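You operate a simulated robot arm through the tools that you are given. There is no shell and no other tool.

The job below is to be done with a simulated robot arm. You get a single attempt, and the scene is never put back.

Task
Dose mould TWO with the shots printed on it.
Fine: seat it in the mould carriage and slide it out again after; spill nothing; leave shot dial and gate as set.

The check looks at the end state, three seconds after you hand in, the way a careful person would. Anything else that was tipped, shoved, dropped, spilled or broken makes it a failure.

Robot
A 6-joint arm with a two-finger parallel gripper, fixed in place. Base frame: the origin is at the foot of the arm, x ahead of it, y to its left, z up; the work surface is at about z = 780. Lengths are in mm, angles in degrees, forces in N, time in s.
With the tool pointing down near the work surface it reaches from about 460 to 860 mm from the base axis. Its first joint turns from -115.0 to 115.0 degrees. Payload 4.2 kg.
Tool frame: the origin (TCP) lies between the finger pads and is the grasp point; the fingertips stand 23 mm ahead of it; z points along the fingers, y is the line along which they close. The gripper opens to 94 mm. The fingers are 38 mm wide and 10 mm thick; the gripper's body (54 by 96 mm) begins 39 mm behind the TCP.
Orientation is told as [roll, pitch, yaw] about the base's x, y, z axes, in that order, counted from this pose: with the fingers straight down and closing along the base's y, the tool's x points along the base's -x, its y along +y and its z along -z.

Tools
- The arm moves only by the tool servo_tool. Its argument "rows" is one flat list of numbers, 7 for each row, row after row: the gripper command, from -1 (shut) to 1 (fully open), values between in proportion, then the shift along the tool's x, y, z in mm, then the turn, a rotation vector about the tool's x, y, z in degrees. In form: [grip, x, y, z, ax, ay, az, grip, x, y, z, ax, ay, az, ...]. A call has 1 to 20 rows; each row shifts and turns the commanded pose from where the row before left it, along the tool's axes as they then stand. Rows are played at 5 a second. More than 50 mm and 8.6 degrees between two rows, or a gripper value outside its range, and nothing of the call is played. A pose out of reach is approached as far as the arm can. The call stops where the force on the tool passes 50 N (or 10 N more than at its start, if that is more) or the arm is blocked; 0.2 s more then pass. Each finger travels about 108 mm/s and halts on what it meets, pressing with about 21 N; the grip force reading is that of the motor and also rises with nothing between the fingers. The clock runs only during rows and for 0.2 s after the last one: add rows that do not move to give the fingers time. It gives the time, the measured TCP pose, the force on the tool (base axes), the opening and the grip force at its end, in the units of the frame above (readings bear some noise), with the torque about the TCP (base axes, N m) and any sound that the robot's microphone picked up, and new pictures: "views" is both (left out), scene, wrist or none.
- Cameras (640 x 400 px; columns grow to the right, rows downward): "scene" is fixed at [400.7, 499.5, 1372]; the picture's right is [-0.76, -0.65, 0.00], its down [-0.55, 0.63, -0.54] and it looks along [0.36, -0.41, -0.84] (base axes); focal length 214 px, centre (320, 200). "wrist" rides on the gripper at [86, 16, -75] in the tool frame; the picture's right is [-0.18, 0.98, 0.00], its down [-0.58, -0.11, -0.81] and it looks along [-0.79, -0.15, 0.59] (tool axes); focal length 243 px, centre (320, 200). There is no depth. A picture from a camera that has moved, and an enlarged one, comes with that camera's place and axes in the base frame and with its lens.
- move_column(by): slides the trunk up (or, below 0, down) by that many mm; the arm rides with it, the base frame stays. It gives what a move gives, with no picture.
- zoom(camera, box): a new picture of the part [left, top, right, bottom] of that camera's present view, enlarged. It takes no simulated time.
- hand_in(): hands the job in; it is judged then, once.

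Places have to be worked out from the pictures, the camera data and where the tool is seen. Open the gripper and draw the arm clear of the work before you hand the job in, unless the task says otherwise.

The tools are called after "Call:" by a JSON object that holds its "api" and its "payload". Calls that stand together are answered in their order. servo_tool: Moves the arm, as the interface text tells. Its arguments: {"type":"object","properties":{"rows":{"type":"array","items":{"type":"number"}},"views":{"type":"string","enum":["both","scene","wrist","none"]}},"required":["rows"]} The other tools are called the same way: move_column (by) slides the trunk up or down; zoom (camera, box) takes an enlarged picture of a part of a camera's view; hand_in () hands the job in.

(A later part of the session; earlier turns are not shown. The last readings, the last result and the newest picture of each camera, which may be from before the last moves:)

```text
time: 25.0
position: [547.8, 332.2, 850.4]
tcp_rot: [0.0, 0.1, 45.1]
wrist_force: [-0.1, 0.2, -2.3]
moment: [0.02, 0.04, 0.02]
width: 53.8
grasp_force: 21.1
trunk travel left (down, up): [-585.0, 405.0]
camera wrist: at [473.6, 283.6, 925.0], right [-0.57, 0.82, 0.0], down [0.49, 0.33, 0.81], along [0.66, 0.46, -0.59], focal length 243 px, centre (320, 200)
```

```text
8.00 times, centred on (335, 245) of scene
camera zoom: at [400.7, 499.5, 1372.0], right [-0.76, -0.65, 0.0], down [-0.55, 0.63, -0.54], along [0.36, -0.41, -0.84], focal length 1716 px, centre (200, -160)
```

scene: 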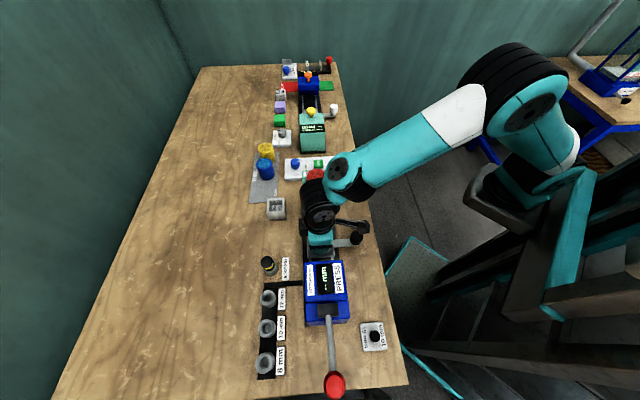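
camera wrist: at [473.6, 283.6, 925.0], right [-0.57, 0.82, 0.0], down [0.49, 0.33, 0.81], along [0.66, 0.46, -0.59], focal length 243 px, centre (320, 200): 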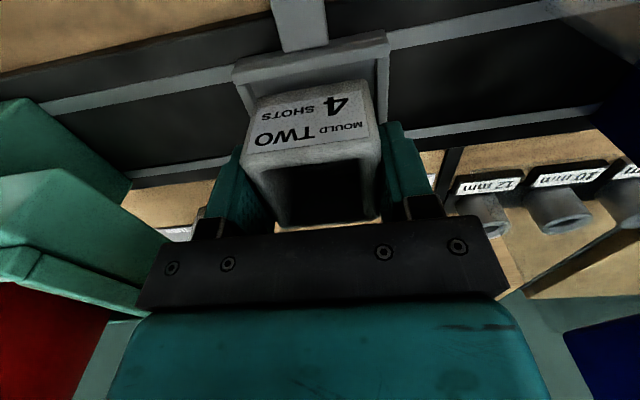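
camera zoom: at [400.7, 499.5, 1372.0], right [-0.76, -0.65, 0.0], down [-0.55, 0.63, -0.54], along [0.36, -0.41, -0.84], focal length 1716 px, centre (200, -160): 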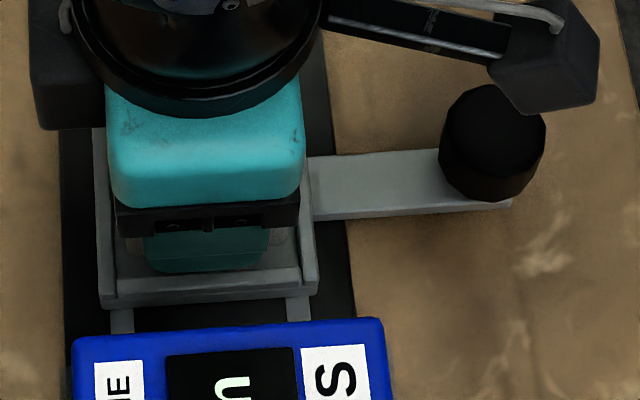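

Side to side it is now centred within 1 mm; the near-side gap is about 2 mm, so I shift 2.2 mm outward. Then I lower to TCP z 835, just above the expected contact.

Call:
{"api": "servo_tool", "payload": {"rows": [-1, -2.2, 0.5, 0, 0, 0, 0, -1, 0, 0, 5, 0, 0, 0, -1, 0, 0, 5, 0, 0, 0, -1, 0, 0, 3, 0, 0, 0, -1, 0, 0, 2, 0, 0, 0, -1, 0, 0, 0, 0, 0, 0], "views": "wrist"}}

Call:
{"api": "zoom", "payload": {"camera": "wrist", "box": [220, 20, 400, 132]}}

```text
time: 26.4
position: [548.0, 335.0, 837.5]
tcp_rot: [0.0, -0.2, 45.2]
wrist_force: [0.0, -0.1, 15.8]
moment: [0.04, -0.12, 0.01]
width: 54.2
grasp_force: 21.8
trunk travel left (down, up): [-585.0, 405.0]
camera wrist: at [474.6, 285.8, 911.6], right [-0.57, 0.82, 0.0], down [0.49, 0.33, 0.81], along [0.67, 0.46, -0.59], focal length 243 px, centre (320, 200)
```

wrist: 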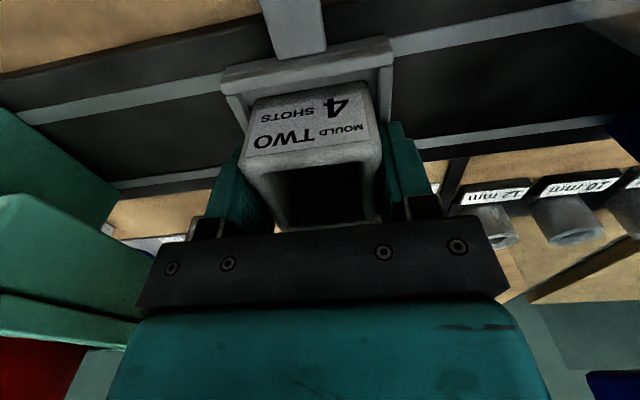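

```text
3.56 times, centred on (310, 76) of wrist
camera zoom: at [474.6, 285.8, 911.6], right [-0.57, 0.82, 0.0], down [0.49, 0.33, 0.81], along [0.67, 0.46, -0.59], focal length 863 px, centre (356, 641)
```

zoom: 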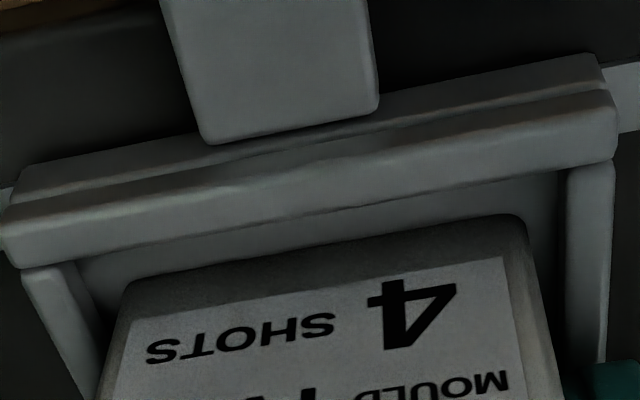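

I felt contact (15.8 N) at TCP z 837.5. The better lip height estimate, about 807, says I'm now about 2 mm too far out. I lift 6 mm, shift back 2.3 mm to the true centre, and lower again to see whether contact comes at the same height.

Call:
{"api": "servo_tool", "payload": {"rows": [-1, 0, 0, -4, 0, 0, 0, -1, 0, 0, -4, 0, 0, 0, -1, 2.3, 0.3, 0, 0, 0, 0, -1, 0, 0, 2, 0, 0, 0, -1, 0, 0, 2, 0, 0, 0, -1, 0, 0, 1, 0, 0, 0, -1, 0, 0, 0, 0, 0, 0], "views": "wrist"}}

Call:
{"api": "servo_tool", "payload": {"rows": [-1, 0, 0, 1, 0, 0, 0, -1, 0, 0, 0, 0, 0, 0], "views": "none"}}

Call:
{"api": "servo_tool", "payload": {"rows": [-1, 0, 0, 1, 0, 0, 0, -1, 0, 0, 0, 0, 0, 0], "views": "none"}}

```text
time: 28.0
position: [546.0, 332.6, 837.6]
tcp_rot: [0.0, 0.0, 45.0]
wrist_force: [0.3, 0.2, -3.0]
moment: [-0.03, 0.01, 0.0]
width: 54.1
grasp_force: 21.1
trunk travel left (down, up): [-585.0, 405.0]
camera wrist: at [472.9, 284.4, 912.1], right [-0.57, 0.82, 0.0], down [0.49, 0.34, 0.81], along [0.66, 0.46, -0.59], focal length 243 px, centre (320, 200)
```

wrist: 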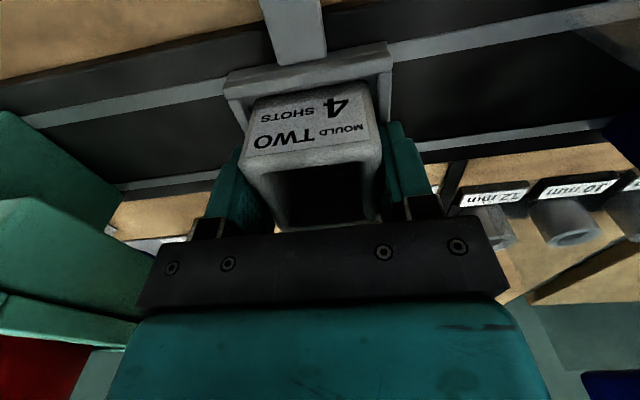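

```text
time: 28.6
position: [545.2, 333.9, 837.3]
tcp_rot: [0.0, 0.1, 45.2]
wrist_force: [0.0, -0.5, 0.1]
moment: [0.04, -0.07, -0.03]
width: 53.7
grasp_force: 21.3
trunk travel left (down, up): [-585.0, 405.0]
```

```text
time: 29.2
position: [545.7, 333.9, 836.7]
tcp_rot: [0.0, -0.2, 45.1]
wrist_force: [-1.9, -4.7, 15.6]
moment: [0.17, -0.27, -0.03]
width: 53.8
grasp_force: 20.8
trunk travel left (down, up): [-585.0, 405.0]
```

Contact comes at nearly the same height, but the load sits toward the far side. I look closely before releasing.

Call:
{"api": "zoom", "payload": {"camera": "wrist", "box": [220, 20, 400, 132]}}

Call:
{"api": "zoom", "payload": {"camera": "scene", "box": [300, 225, 356, 265]}}

```text
3.56 times, centred on (310, 76) of wrist
camera zoom: at [472.6, 284.4, 911.7], right [-0.57, 0.82, 0.0], down [0.49, 0.33, 0.81], along [0.67, 0.46, -0.59], focal length 863 px, centre (356, 641)
```

zoom: 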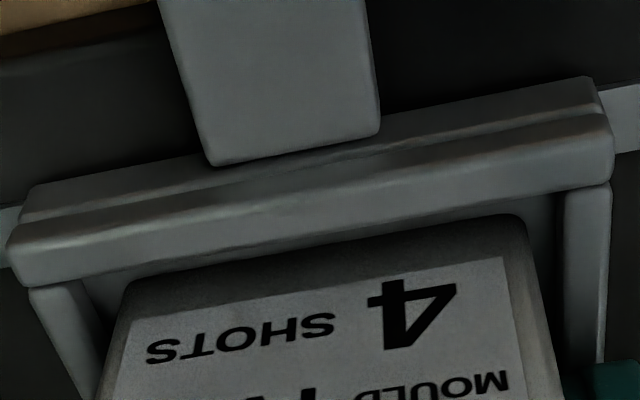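

```text
10.00 times, centred on (328, 245) of scene
camera zoom: at [400.7, 499.5, 1372.0], right [-0.76, -0.65, 0.0], down [-0.55, 0.63, -0.54], along [0.36, -0.41, -0.84], focal length 2145 px, centre (240, -250)
```

zoom: 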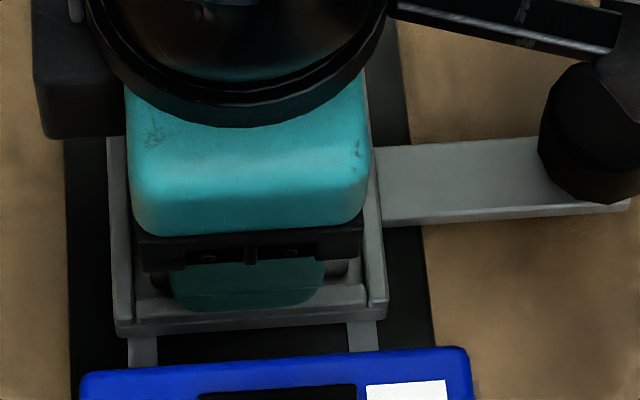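

The mould is centred in the seat, with gaps of about 3–4 mm all round and its base at the seat height. I ease off the preload, open the fingers gently to about 70 mm, and lift away slowly.

Call:
{"api": "servo_tool", "payload": {"rows": [-1, 0, 0, -0.8, 0, 0, 0, -1, 0, 0, 0, 0, 0, 0, 0.2, 0, 0, 0, 0, 0, 0, 0.3, 0, 0, 0, 0, 0, 0, 0.5, 0, 0, 0, 0, 0, 0, 0.5, 0, 0, 0, 0, 0, 0], "views": "wrist"}}

Call:
{"api": "zoom", "payload": {"camera": "wrist", "box": [200, 20, 420, 232]}}

```text
time: 30.6
position: [546.0, 335.0, 837.1]
tcp_rot: [0.0, 0.0, 45.0]
wrist_force: [1.0, 0.9, 0.0]
moment: [0.0, -0.01, 0.02]
width: 70.6
grasp_force: 0.1
trunk travel left (down, up): [-585.0, 405.0]
camera wrist: at [473.1, 284.7, 911.5], right [-0.57, 0.82, 0.0], down [0.49, 0.33, 0.81], along [0.66, 0.46, -0.59], focal length 243 px, centre (320, 200)
```

wrist: 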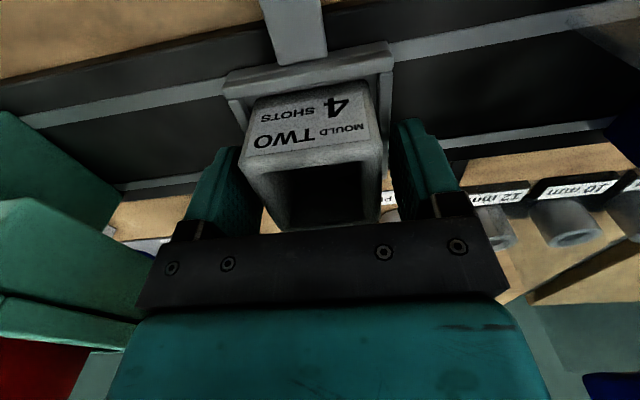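

```text
1.89 times, centred on (310, 126) of wrist
camera zoom: at [473.1, 284.7, 911.5], right [-0.57, 0.82, 0.0], down [0.49, 0.33, 0.81], along [0.66, 0.46, -0.59], focal length 458 px, centre (339, 340)
```

zoom: 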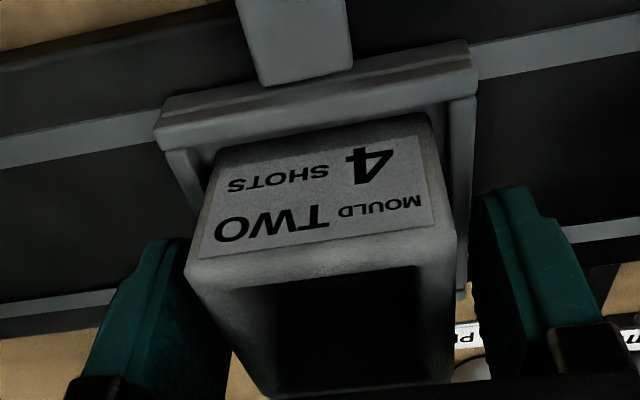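

The fingers are free and TWO stands upright in the seat. I lift straight up about 110 mm and look down to verify the seating.

Call:
{"api": "servo_tool", "payload": {"rows": [0.5, 0, 0, -5, 0, 0, 0, 0.5, 0, 0, -10, 0, 0, 0, 0.5, 0, 0, -20, 0, 0, 0, 0.5, 0, 0, -25, 0, 0, 0, 0.5, 0, 0, -25, 0, 0, 0, 0.5, 0, 0, -25, 0, 0, 0, 0.5, 0, 0, 0, 0, 0, 0], "views": "both"}}

Call:
{"api": "zoom", "payload": {"camera": "wrist", "box": [220, 0, 420, 110]}}

Call:
{"api": "zoom", "payload": {"camera": "scene", "box": [296, 222, 368, 267]}}

```text
time: 32.2
position: [546.7, 333.7, 946.6]
tcp_rot: [0.0, 0.1, 45.0]
wrist_force: [0.7, 0.3, -0.8]
moment: [0.0, 0.0, 0.02]
width: 70.2
grasp_force: 0.0
trunk travel left (down, up): [-585.0, 405.0]
camera wrist: at [474.4, 285.6, 1021.6], right [-0.57, 0.82, 0.0], down [0.49, 0.33, 0.81], along [0.66, 0.46, -0.59], focal length 243 px, centre (320, 200)
```

scene: 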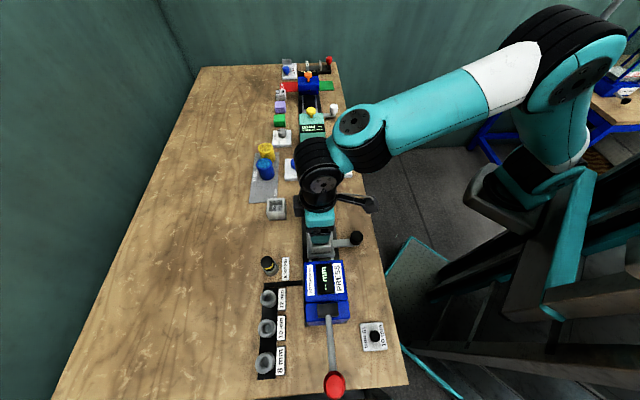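
wrist: 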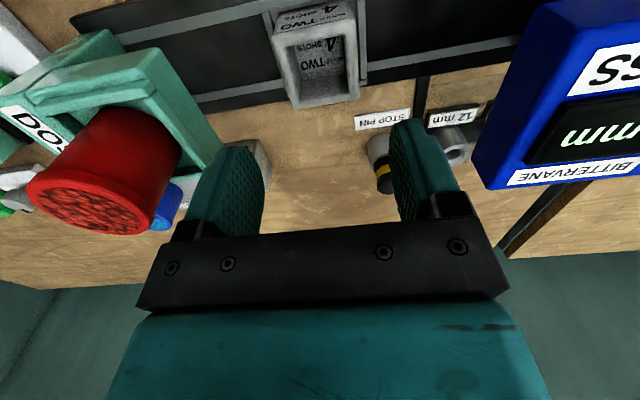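

```text
3.20 times, centred on (320, 55) of wrist
camera zoom: at [474.4, 285.6, 1021.6], right [-0.57, 0.82, 0.0], down [0.49, 0.33, 0.81], along [0.66, 0.46, -0.59], focal length 776 px, centre (320, 664)
```

zoom: 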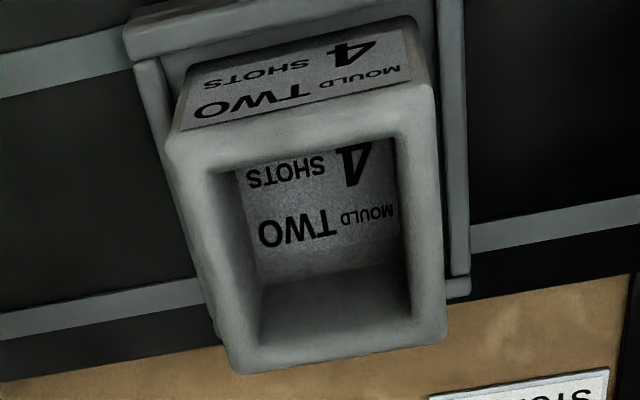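

```text
8.89 times, centred on (332, 244) of scene
camera zoom: at [400.7, 499.5, 1372.0], right [-0.76, -0.65, 0.0], down [-0.55, 0.63, -0.54], along [0.36, -0.41, -0.84], focal length 1906 px, centre (213, -196)
```

zoom: 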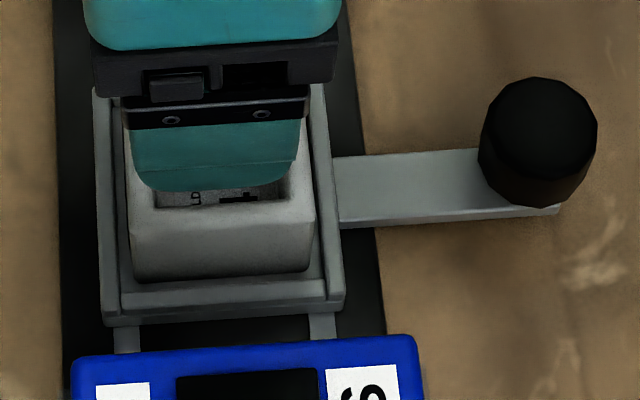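

TWO is seated inside the lips and the carriage hasn't moved. Next I go above the handle knob, estimated at (476, 265) with its top near z 838, staying high to see it with the wrist camera.

Call:
{"api": "servo_tool", "payload": {"rows": [0.5, 19.7, 0.3, 0, 0, 0, 0, 0.5, 19.7, 0.3, 0, 0, 0, 0, 0.5, 19.7, 0.3, 0, 0, 0, 0, 0.5, 19.7, 0.3, 0, 0, 0, 0, 0.5, 19.8, 0.2, 10, 0, 0, 0, 0.5, 0, 0, 16, 0, 0, 0, 0.5, 0, 0, 0, 0, 0, 0], "views": "both"}}

Call:
{"api": "zoom", "payload": {"camera": "wrist", "box": [220, 0, 420, 125]}}

```text
time: 33.8
position: [474.6, 263.9, 921.3]
tcp_rot: [0.0, 0.0, 45.1]
wrist_force: [-1.0, -0.9, -0.1]
moment: [0.0, 0.03, 0.01]
width: 70.9
grasp_force: 0.0
trunk travel left (down, up): [-585.0, 405.0]
camera wrist: at [401.6, 214.6, 995.8], right [-0.57, 0.82, 0.0], down [0.49, 0.33, 0.81], along [0.66, 0.46, -0.59], focal length 243 px, centre (320, 200)
```

scene: 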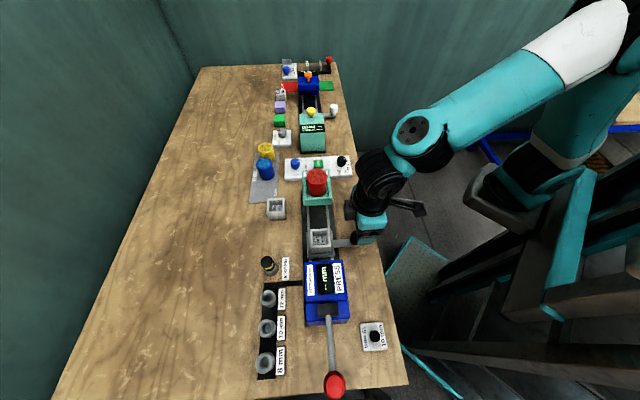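
wrist: 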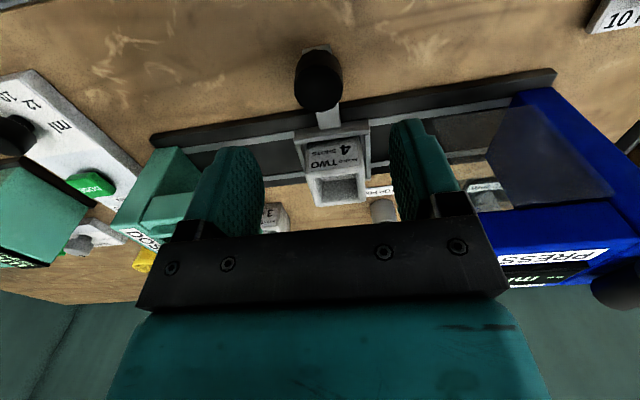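

```text
3.20 times, centred on (320, 62) of wrist
camera zoom: at [401.6, 214.6, 995.8], right [-0.57, 0.82, 0.0], down [0.49, 0.33, 0.81], along [0.66, 0.46, -0.59], focal length 776 px, centre (320, 640)
```

zoom: 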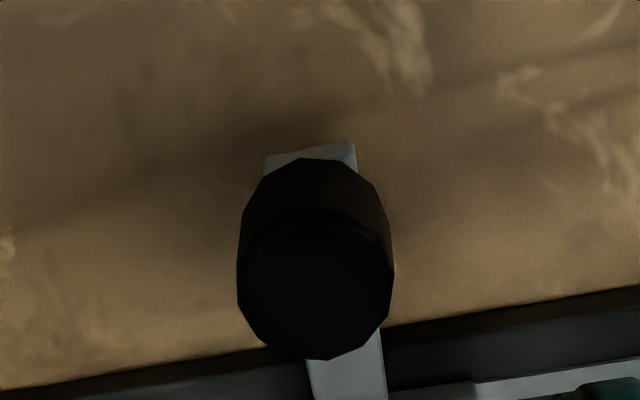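

The knob is directly under the TCP and about 33 mm across. I narrow the fingers to about 50 mm, go down to TCP z 836 around the knob, then close to a loose cage of about 37 mm.

Call:
{"api": "servo_tool", "payload": {"rows": [0.08, 0, -0.6, 20, 0, 0, 0, 0.08, 0, 0, 20, 0, 0, 0, 0.08, 0, 0, 20, 0, 0, 0, 0.08, 0, 0, 15, 0, 0, 0, 0.08, 0, 0, 10, 0, 0, 0, 0.08, 0, 0, 0, 0, 0, 0], "views": "both"}}

Call:
{"api": "zoom", "payload": {"camera": "wrist", "box": [180, 20, 460, 230]}}

```text
time: 35.2
position: [476.0, 265.2, 834.7]
tcp_rot: [0.0, 0.0, 45.1]
wrist_force: [-0.5, 0.1, 0.4]
moment: [0.0, 0.03, -0.02]
width: 50.8
grasp_force: 0.0
trunk travel left (down, up): [-585.0, 405.0]
camera wrist: at [403.3, 216.0, 909.8], right [-0.57, 0.82, 0.0], down [0.49, 0.33, 0.81], along [0.66, 0.46, -0.59], focal length 243 px, centre (320, 200)
```

scene: 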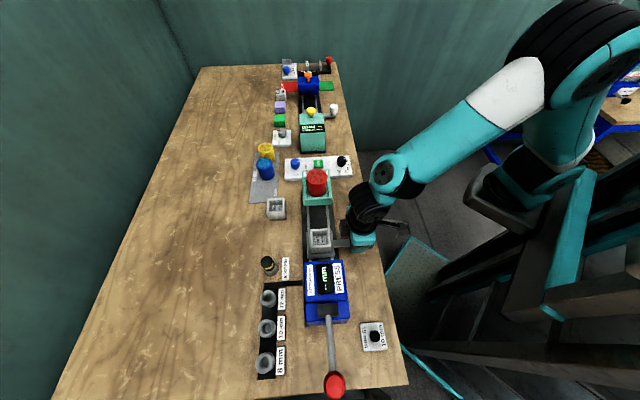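
wrist: 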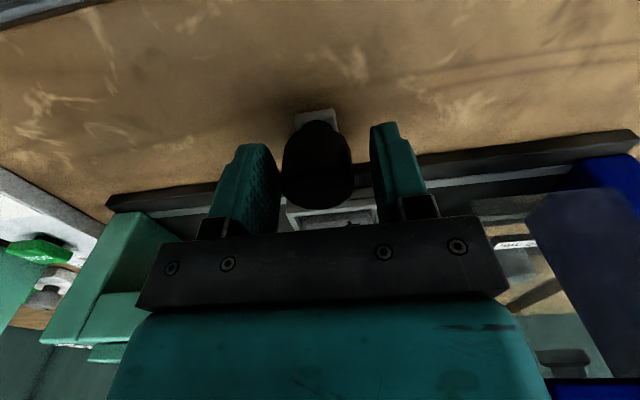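

```text
1.90 times, centred on (320, 125) of wrist
camera zoom: at [403.3, 216.0, 909.8], right [-0.57, 0.82, 0.0], down [0.49, 0.33, 0.81], along [0.66, 0.46, -0.59], focal length 462 px, centre (320, 343)
```

zoom: 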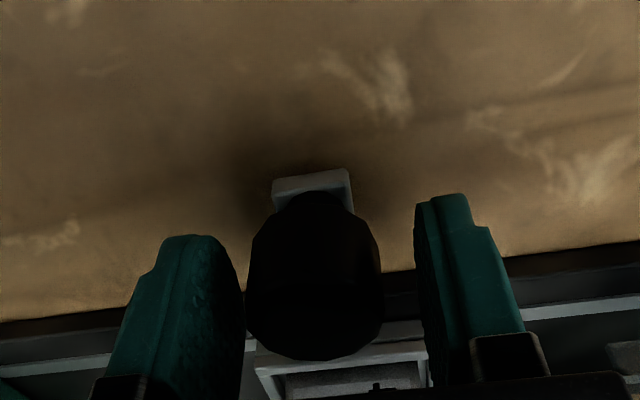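

The knob is centred between the fingers. I close to a loose cage and push gently along the rail toward the doser, about 60 mm at first, watching the force.

Call:
{"api": "servo_tool", "payload": {"rows": [-0.22, 0, 0, 0, 0, 0, 0, -0.22, 0, 0, 0, 0, 0, 0, -0.22, 0, -1.5, 0, 0, 0, 0, -0.22, 0, -1.5, 0, 0, 0, 0, -0.22, 0, -2, 0, 0, 0, 0, -0.22, 0, -3, 0, 0, 0, 0, -0.22, 0, -4, 0, 0, 0, 0, -0.22, 0, -5, 0, 0, 0, 0, -0.22, 0, -6, 0, 0, 0, 0, -0.22, 0, -7, 0, 0, 0, 0, -0.22, 0, -8, 0, 0, 0, 0, -0.22, 0, -8, 0, 0, 0, 0, -0.22, 0, -6, 0, 0, 0, 0, -0.22, 0, -4, 0, 0, 0, 0, -0.22, 0, -2, 0, 0, 0, 0, -0.22, 0, 0, 0, 0, 0, 0], "views": "both"}}

Call:
{"api": "zoom", "payload": {"camera": "scene", "box": [280, 150, 400, 270]}}

```text
time: 38.6
position: [515.8, 224.6, 835.4]
tcp_rot: [0.1, 0.0, 45.2]
wrist_force: [-0.2, 0.6, 0.4]
moment: [0.03, -0.02, -0.01]
width: 37.0
grasp_force: 0.1
trunk travel left (down, up): [-585.0, 405.0]
camera wrist: at [443.8, 174.9, 910.4], right [-0.57, 0.82, 0.0], down [0.49, 0.33, 0.81], along [0.66, 0.46, -0.59], focal length 243 px, centre (320, 200)
```

scene: 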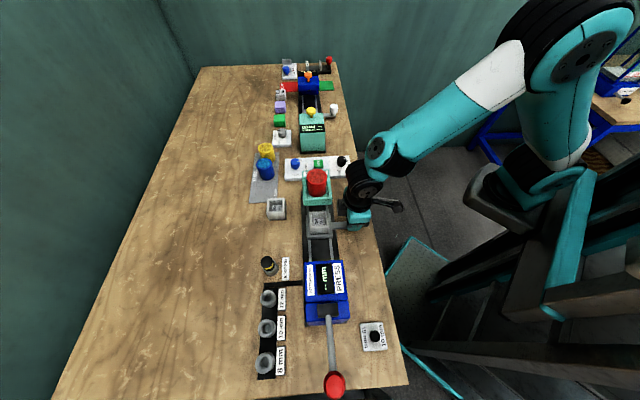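
wrist: 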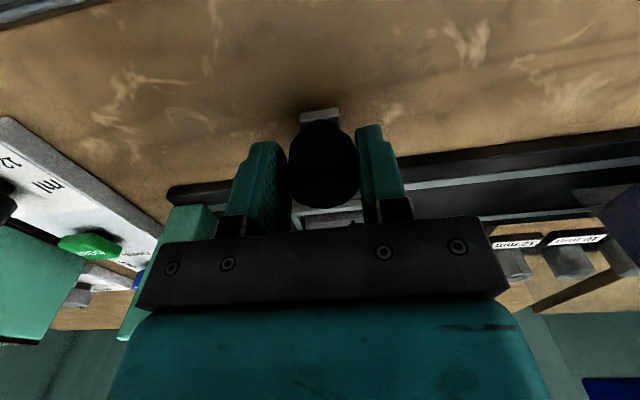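

```text
3.33 times, centred on (340, 210) of scene
camera zoom: at [400.7, 499.5, 1372.0], right [-0.76, -0.65, 0.0], down [-0.55, 0.63, -0.54], along [0.36, -0.41, -0.84], focal length 715 px, centre (253, 167)
```

zoom: 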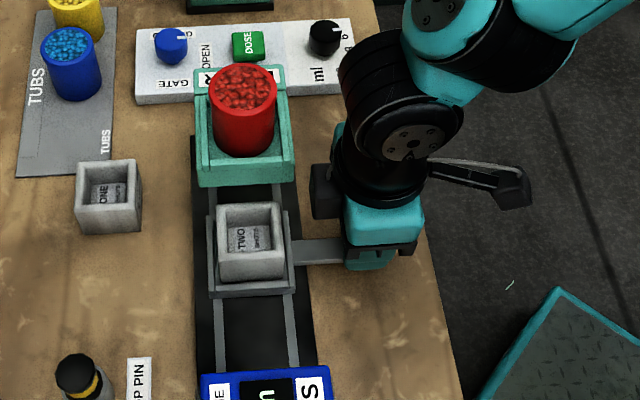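

The carriage slides freely and TWO rides well in it. I check the doser's opening and the side clearance for the handle bar before pushing further.

Call:
{"api": "zoom", "payload": {"camera": "wrist", "box": [60, 160, 300, 350]}}

Call:
{"api": "zoom", "payload": {"camera": "scene", "box": [295, 160, 345, 230]}}

```text
2.11 times, centred on (180, 255) of wrist
camera zoom: at [443.8, 174.9, 910.4], right [-0.57, 0.82, 0.0], down [0.49, 0.33, 0.81], along [0.66, 0.46, -0.59], focal length 511 px, centre (615, 84)
```

zoom: 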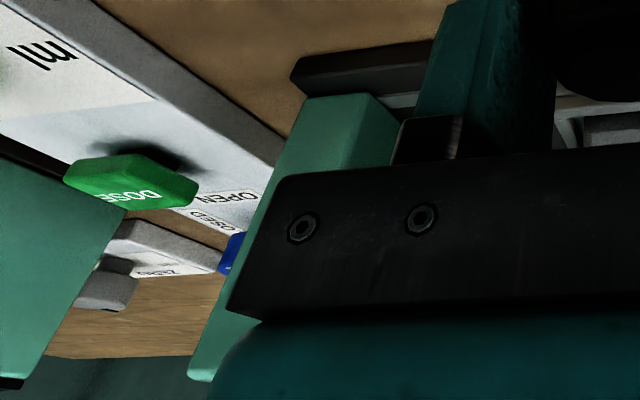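

```text
5.71 times, centred on (320, 195) of scene
camera zoom: at [400.7, 499.5, 1372.0], right [-0.76, -0.65, 0.0], down [-0.55, 0.63, -0.54], along [0.36, -0.41, -0.84], focal length 1226 px, centre (320, 229)
```

zoom: 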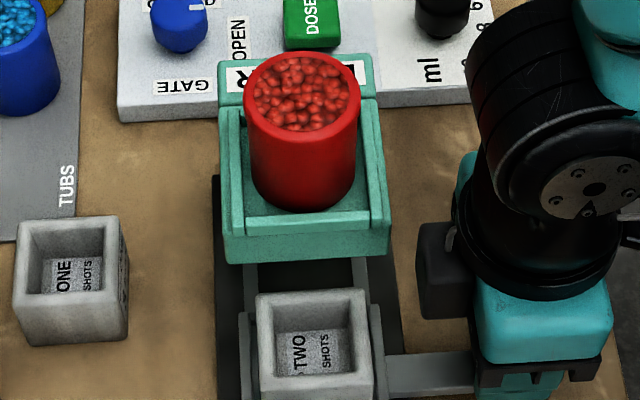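

The doser is a cantilever over the rail, with the tub centre at e2 about 267, so the carriage has about 63 mm more to go. A bracket on the gripper's far side would pass very near the doser's wall. I slide the fingers 12 mm outward along the knob first, then push on in slow steps.

Call:
{"api": "servo_tool", "payload": {"rows": [-0.22, 4, 0, 0, 0, 0, 0, -0.22, 4, 0, 0, 0, 0, 0, -0.22, 3, 0, 0, 0, 0, 0, -0.22, 0, 0, 0, 0, 0, 0], "views": "both"}}

Call:
{"api": "zoom", "payload": {"camera": "scene", "box": [300, 160, 400, 240]}}

Call:
{"api": "zoom", "payload": {"camera": "wrist", "box": [200, 80, 440, 230]}}

```text
time: 39.6
position: [508.4, 214.7, 836.1]
tcp_rot: [-0.1, 0.0, 45.0]
wrist_force: [0.5, 0.9, 0.2]
moment: [-0.03, 0.0, 0.0]
width: 36.5
grasp_force: 0.1
trunk travel left (down, up): [-585.0, 405.0]
camera wrist: at [435.7, 166.0, 910.6], right [-0.57, 0.82, 0.0], down [0.49, 0.34, 0.81], along [0.66, 0.46, -0.59], focal length 243 px, centre (320, 200)
```

scene: 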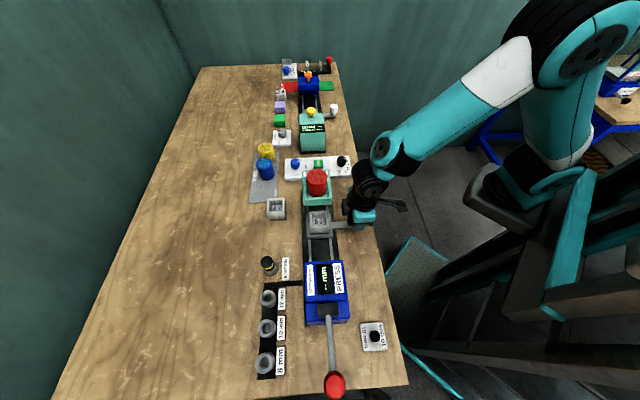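
wrist: 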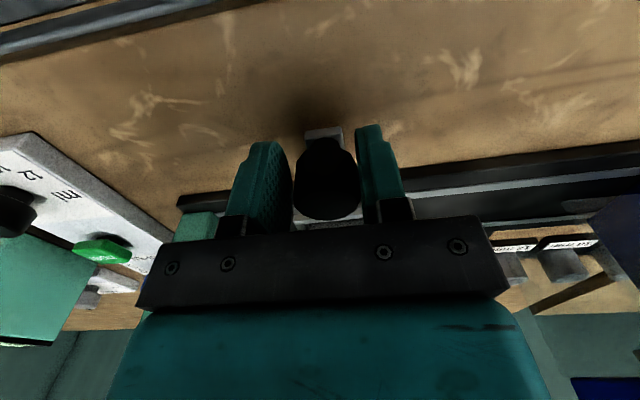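

```text
5.00 times, centred on (350, 200) of scene
camera zoom: at [400.7, 499.5, 1372.0], right [-0.76, -0.65, 0.0], down [-0.55, 0.63, -0.54], along [0.36, -0.41, -0.84], focal length 1072 px, centre (170, 200)
```

zoom: 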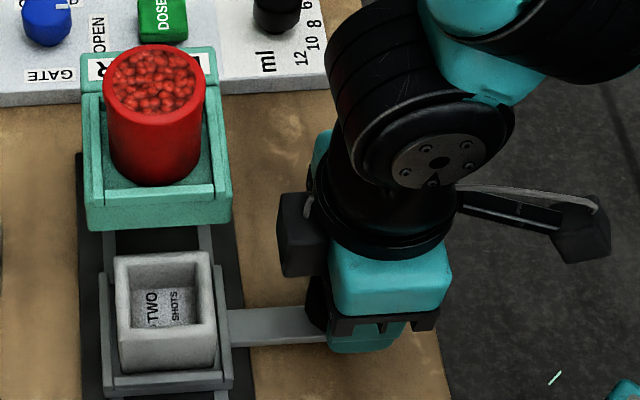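

```text
2.67 times, centred on (320, 155) of wrist
camera zoom: at [435.7, 166.0, 910.6], right [-0.57, 0.82, 0.0], down [0.49, 0.34, 0.81], along [0.66, 0.46, -0.59], focal length 647 px, centre (320, 320)
```

zoom: 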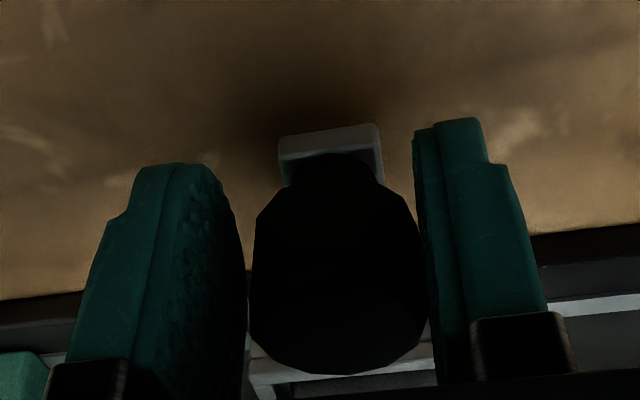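

The clearance to the doser is now about 14 mm. I push on another 50 mm at a slow pace.

Call:
{"api": "servo_tool", "payload": {"rows": [-0.22, 0, -1.5, 0, 0, 0, 0, -0.22, 0, -2.5, 0, 0, 0, 0, -0.22, 0, -4, 0, 0, 0, 0, -0.22, 0, -5, 0, 0, 0, 0, -0.22, 0, -6, 0, 0, 0, 0, -0.22, 0, -6, 0, 0, 0, 0, -0.22, 0, -6, 0, 0, 0, 0, -0.22, 0, -6, 0, 0, 0, 0, -0.22, 0, -5, 0, 0, 0, 0, -0.22, 0, -4, 0, 0, 0, 0, -0.22, 0, -2, 0, 0, 0, 0, -0.22, 0, 0, 0, 0, 0, 0], "views": "both"}}

Call:
{"api": "zoom", "payload": {"camera": "scene", "box": [290, 150, 400, 240]}}

```text
time: 42.2
position: [542.3, 181.6, 836.7]
tcp_rot: [0.0, 0.0, 45.1]
wrist_force: [-1.1, 0.8, -1.2]
moment: [0.01, 0.02, 0.04]
width: 37.0
grasp_force: 0.7
trunk travel left (down, up): [-585.0, 405.0]
camera wrist: at [470.4, 132.9, 910.9], right [-0.57, 0.82, 0.0], down [0.49, 0.33, 0.81], along [0.66, 0.46, -0.59], focal length 243 px, centre (320, 200)
```

scene: 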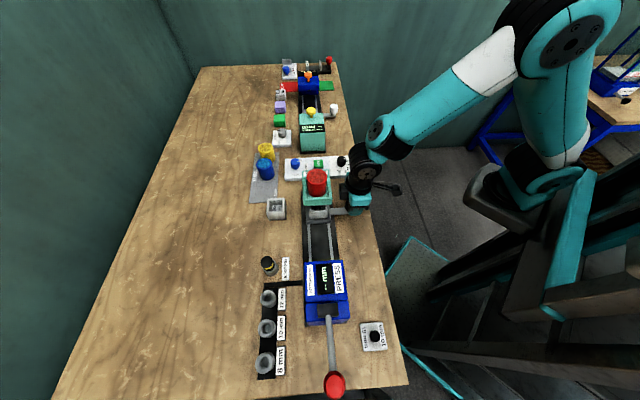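
wrist: 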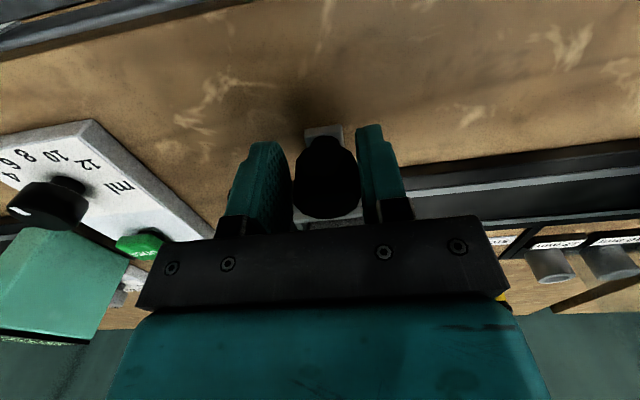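

```text
4.44 times, centred on (345, 195) of scene
camera zoom: at [400.7, 499.5, 1372.0], right [-0.76, -0.65, 0.0], down [-0.55, 0.63, -0.54], along [0.36, -0.41, -0.84], focal length 953 px, centre (209, 222)
```

zoom: 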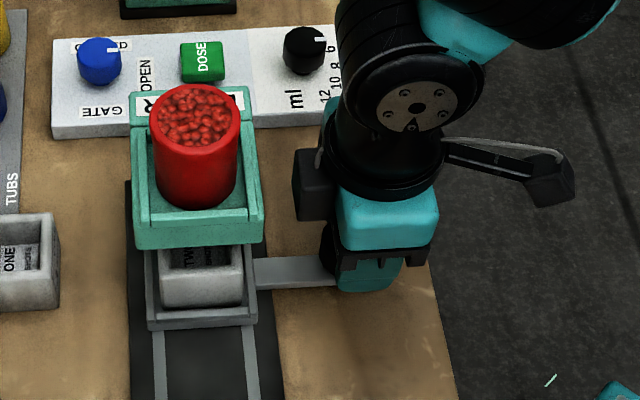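

TWO is going under the doser with no resistance. I continue in small steps, watching for an end stop.

Call:
{"api": "servo_tool", "payload": {"rows": [-0.22, 0, -2, 0, 0, 0, 0, -0.22, 0, -3, 0, 0, 0, 0, -0.22, 0, -3, 0, 0, 0, 0, -0.22, 0, -3, 0, 0, 0, 0, -0.22, 0, -2, 0, 0, 0, 0, -0.22, 0, 0, 0, 0, 0, 0], "views": "scene"}}

Call:
{"api": "zoom", "payload": {"camera": "scene", "box": [290, 150, 400, 240]}}

```text
time: 43.6
position: [550.4, 171.6, 836.3]
tcp_rot: [0.0, -0.1, 45.0]
wrist_force: [1.0, -0.1, -0.3]
moment: [0.02, 0.0, -0.02]
width: 36.8
grasp_force: 0.1
trunk travel left (down, up): [-585.0, 405.0]
```

scene: 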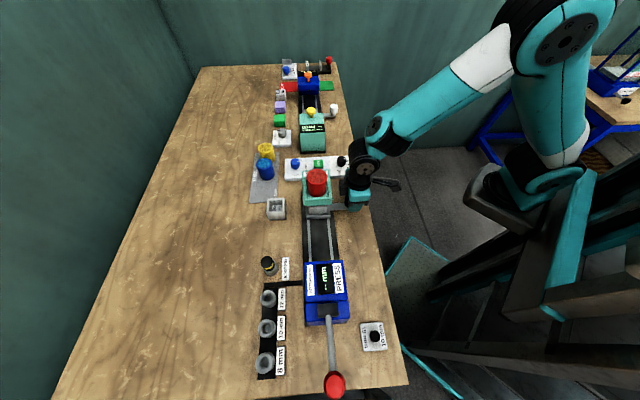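

```text
4.44 times, centred on (345, 195) of scene
camera zoom: at [400.7, 499.5, 1372.0], right [-0.76, -0.65, 0.0], down [-0.55, 0.63, -0.54], along [0.36, -0.41, -0.84], focal length 953 px, centre (209, 222)
```

zoom: 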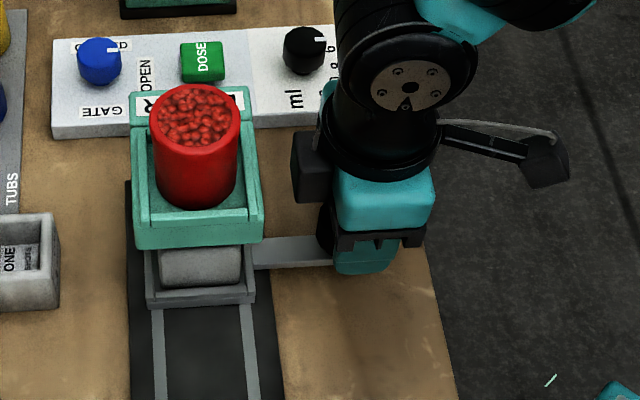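

There is no stop yet; the carriage is at e2 about 266. I keep pushing gently to find the end stop.

Call:
{"api": "servo_tool", "payload": {"rows": [-0.22, 0, -2, 0, 0, 0, 0, -0.22, 0, -2, 0, 0, 0, 0, -0.22, 0, -2, 0, 0, 0, 0, -0.22, 0, -2, 0, 0, 0, 0, -0.22, 0, 0, 0, 0, 0, 0], "views": "scene"}}

Call:
{"api": "zoom", "payload": {"camera": "scene", "box": [290, 150, 400, 240]}}

```text
time: 44.8
position: [557.0, 166.9, 836.0]
tcp_rot: [0.2, 0.1, 45.3]
wrist_force: [-10.9, 10.8, 5.7]
moment: [0.16, 0.03, 0.14]
width: 43.2
grasp_force: 7.4
trunk travel left (down, up): [-585.0, 405.0]
```

scene: 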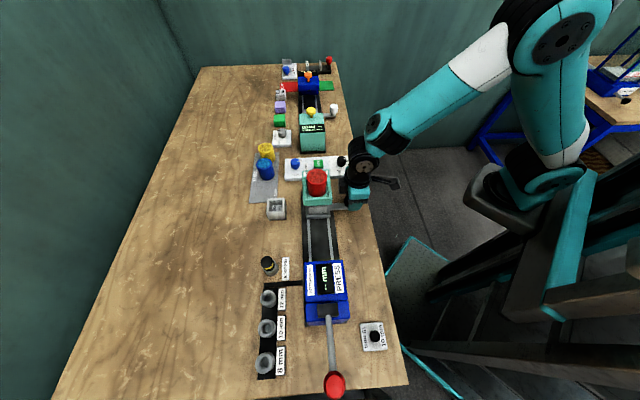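

```text
4.44 times, centred on (345, 195) of scene
camera zoom: at [400.7, 499.5, 1372.0], right [-0.76, -0.65, 0.0], down [-0.55, 0.63, -0.54], along [0.36, -0.41, -0.84], focal length 953 px, centre (209, 222)
```

zoom: 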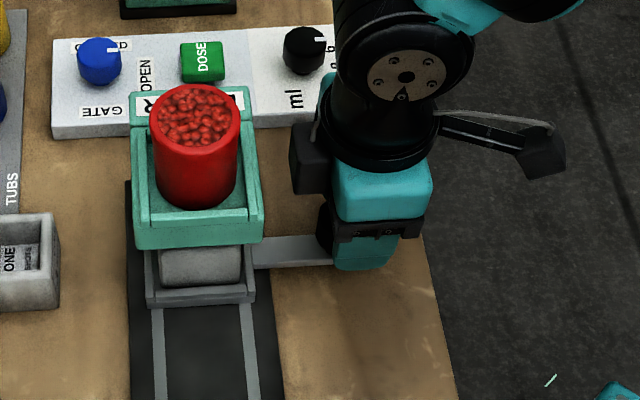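

The end stop is found: the force rose to about 15 N and the carriage is fully in. I ease back, open the fingers clear of the knob and lift straight up.

Call:
{"api": "servo_tool", "payload": {"rows": [0.08, 0, 3, 0, 0, 0, 0, 0.12, 0, 3, 0, 0, 0, 0, 0.12, 0, 0, 0, 0, 0, 0, 0.12, 0, 0, 0, 0, 0, 0], "views": "both"}}

Call:
{"api": "zoom", "payload": {"camera": "wrist", "box": [200, 80, 440, 230]}}

Call:
{"api": "zoom", "payload": {"camera": "scene", "box": [290, 150, 400, 240]}}

```text
time: 45.8
position: [553.0, 170.9, 835.7]
tcp_rot: [0.0, -0.1, 45.2]
wrist_force: [0.7, -0.5, 0.5]
moment: [0.03, -0.04, 0.04]
width: 52.6
grasp_force: 0.1
trunk travel left (down, up): [-585.0, 405.0]
camera wrist: at [480.8, 122.5, 910.5], right [-0.57, 0.82, 0.0], down [0.49, 0.33, 0.81], along [0.66, 0.46, -0.59], focal length 243 px, centre (320, 200)
```

scene: 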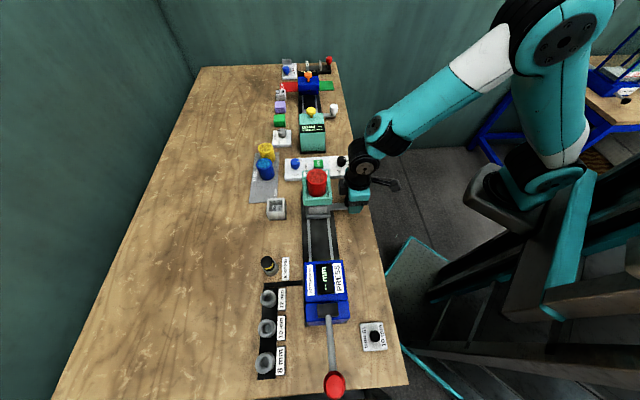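
wrist: 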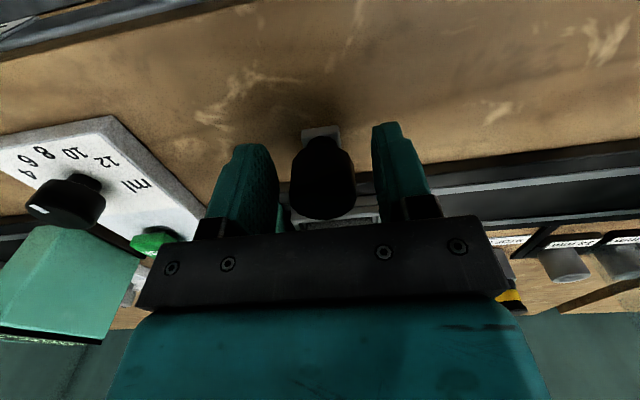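

```text
2.67 times, centred on (320, 155) of wrist
camera zoom: at [480.8, 122.5, 910.5], right [-0.57, 0.82, 0.0], down [0.49, 0.33, 0.81], along [0.66, 0.46, -0.59], focal length 647 px, centre (320, 320)
```

zoom: 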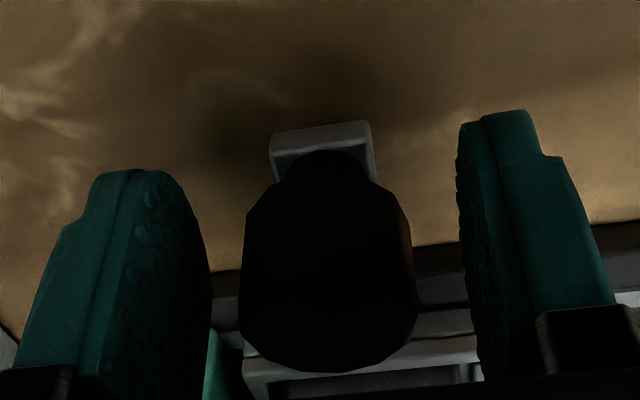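

```text
4.44 times, centred on (345, 195) of scene
camera zoom: at [400.7, 499.5, 1372.0], right [-0.76, -0.65, 0.0], down [-0.55, 0.63, -0.54], along [0.36, -0.41, -0.84], focal length 953 px, centre (209, 222)
```

zoom: 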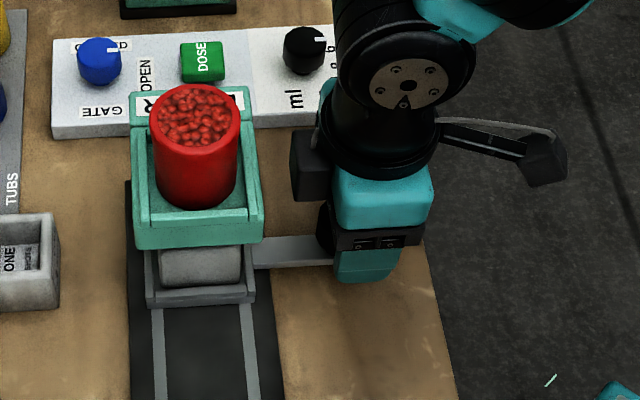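

The carriage stays at its stop and the knob is free. I lift to about z 940, then move along past the doser at this side toward the button panel.

Call:
{"api": "servo_tool", "payload": {"rows": [0.12, 0, 0, -10, 0, 0, 0, 0.12, 0, 0, -20, 0, 0, 0, 0.12, 0, 0, -25, 0, 0, 0, 0.12, 0, 0, -25, 0, 0, 0, 0.12, 0, 0, -25, 0, 0, 0, -1, 0, -20, 0, 0, 0, 0, -1, 0, -35, 0, 0, 0, 0, -1, 0, -40, 0, 0, 0, 0, -1, 0, -40, 0, 0, 0, 0, -1, 0, -35, 0, 0, 0, 0, -1, 0, 0, 0, 0, 0, 0], "views": "both"}}

```text
time: 48.2
position: [674.2, 51.5, 940.9]
tcp_rot: [0.0, 0.0, 45.0]
wrist_force: [-0.4, 0.5, -0.3]
moment: [0.01, -0.01, -0.02]
width: 0.0
grasp_force: 21.5
trunk travel left (down, up): [-585.0, 405.0]
camera wrist: at [602.1, 3.4, 1015.2], right [-0.57, 0.82, 0.0], down [0.49, 0.34, 0.81], along [0.66, 0.46, -0.59], focal length 243 px, centre (320, 200)
```

scene: 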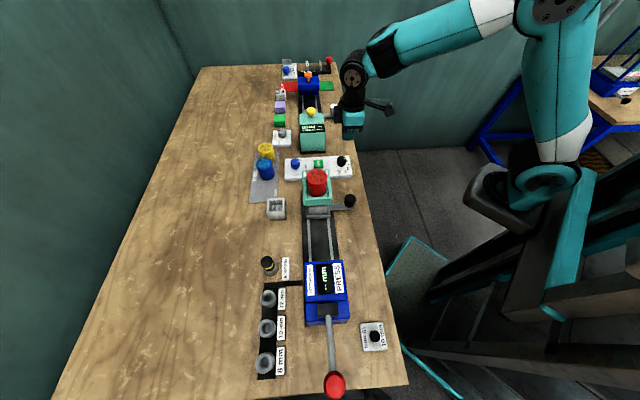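
wrist: 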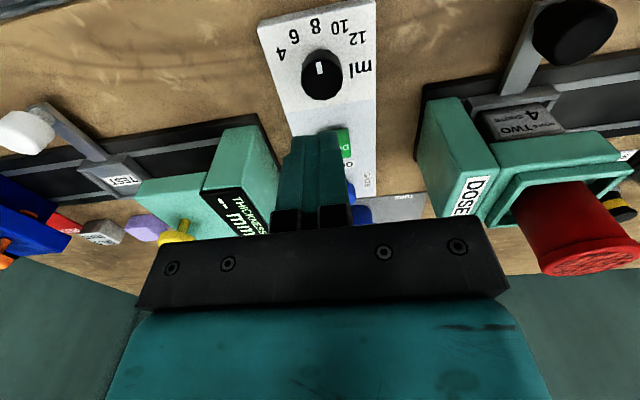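

The wrist view shows the panel, and TWO under the doser. I zoom in to check both and to locate the DOSE button.

Call:
{"api": "zoom", "payload": {"camera": "wrist", "box": [240, 0, 400, 220]}}

Call:
{"api": "zoom", "payload": {"camera": "wrist", "box": [400, 50, 640, 250]}}

Call:
{"api": "zoom", "payload": {"camera": "scene", "box": [280, 100, 380, 215]}}

```text
1.82 times, centred on (320, 110) of wrist
camera zoom: at [602.1, 3.4, 1015.2], right [-0.57, 0.82, 0.0], down [0.49, 0.34, 0.81], along [0.66, 0.46, -0.59], focal length 441 px, centre (320, 364)
```

zoom: 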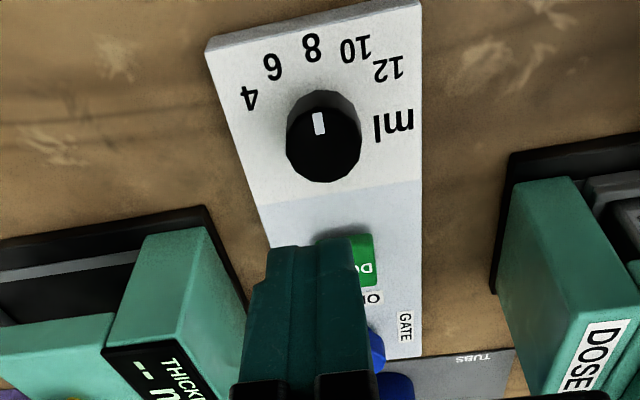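

```text
2.00 times, centred on (520, 150) of wrist
camera zoom: at [602.1, 3.4, 1015.2], right [-0.57, 0.82, 0.0], down [0.49, 0.34, 0.81], along [0.66, 0.46, -0.59], focal length 485 px, centre (-80, 300)
```

zoom: 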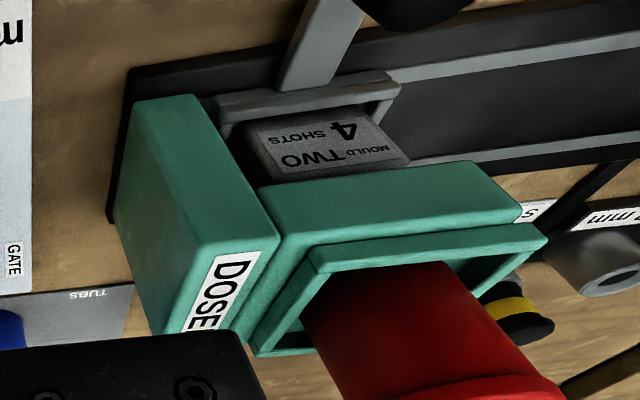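

```text
3.48 times, centred on (330, 158) of scene
camera zoom: at [400.7, 499.5, 1372.0], right [-0.76, -0.65, 0.0], down [-0.55, 0.63, -0.54], along [0.36, -0.41, -0.84], focal length 746 px, centre (285, 348)
```

zoom: 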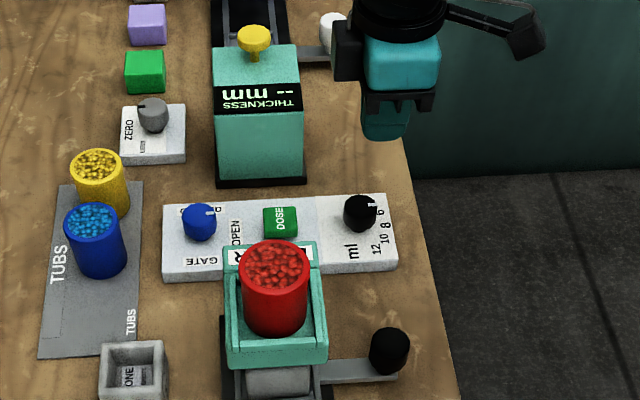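

TWO sits under the doser as intended. The fingers hide the button, so I open them to see it and measure.

Call:
{"api": "servo_tool", "payload": {"rows": [1, 0, 0, 0, 0, 0, 0, 1, -20, 0, 0, 0, 0, 0, 1, 0, 0, 0, 0, 0, 0, 1, 0, 0, 0, 0, 0, 0], "views": "wrist"}}

Call:
{"api": "zoom", "payload": {"camera": "wrist", "box": [220, 0, 420, 200]}}

```text
time: 49.2
position: [688.7, 67.2, 941.0]
tcp_rot: [0.0, 0.0, 45.1]
wrist_force: [-0.1, -0.4, -0.2]
moment: [0.03, -0.03, -0.01]
width: 93.8
grasp_force: 0.1
trunk travel left (down, up): [-585.0, 405.0]
camera wrist: at [616.4, 18.2, 1015.6], right [-0.57, 0.82, 0.0], down [0.49, 0.33, 0.81], along [0.66, 0.46, -0.59], focal length 243 px, centre (320, 200)
```

wrist: 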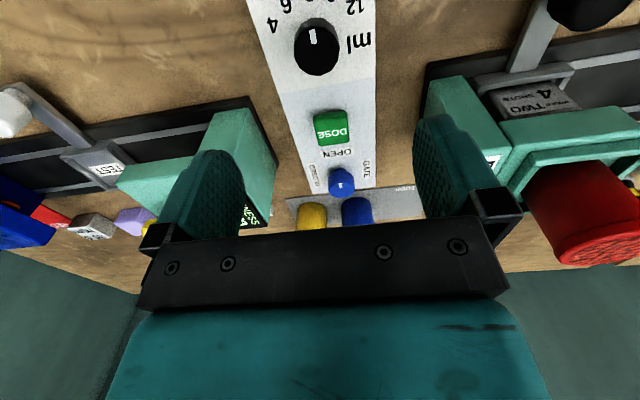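

```text
2.00 times, centred on (320, 100) of wrist
camera zoom: at [616.4, 18.2, 1015.6], right [-0.57, 0.82, 0.0], down [0.49, 0.33, 0.81], along [0.66, 0.46, -0.59], focal length 485 px, centre (320, 400)
```

zoom: 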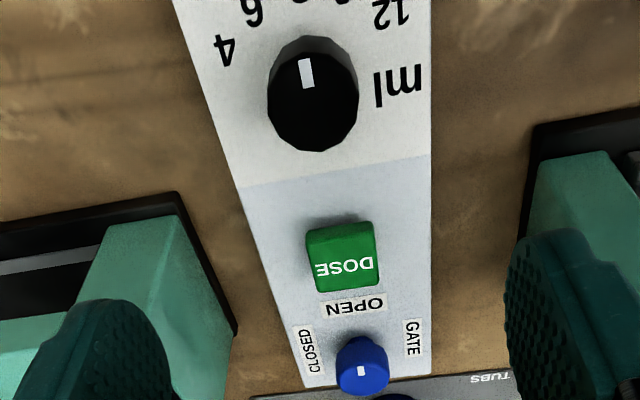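

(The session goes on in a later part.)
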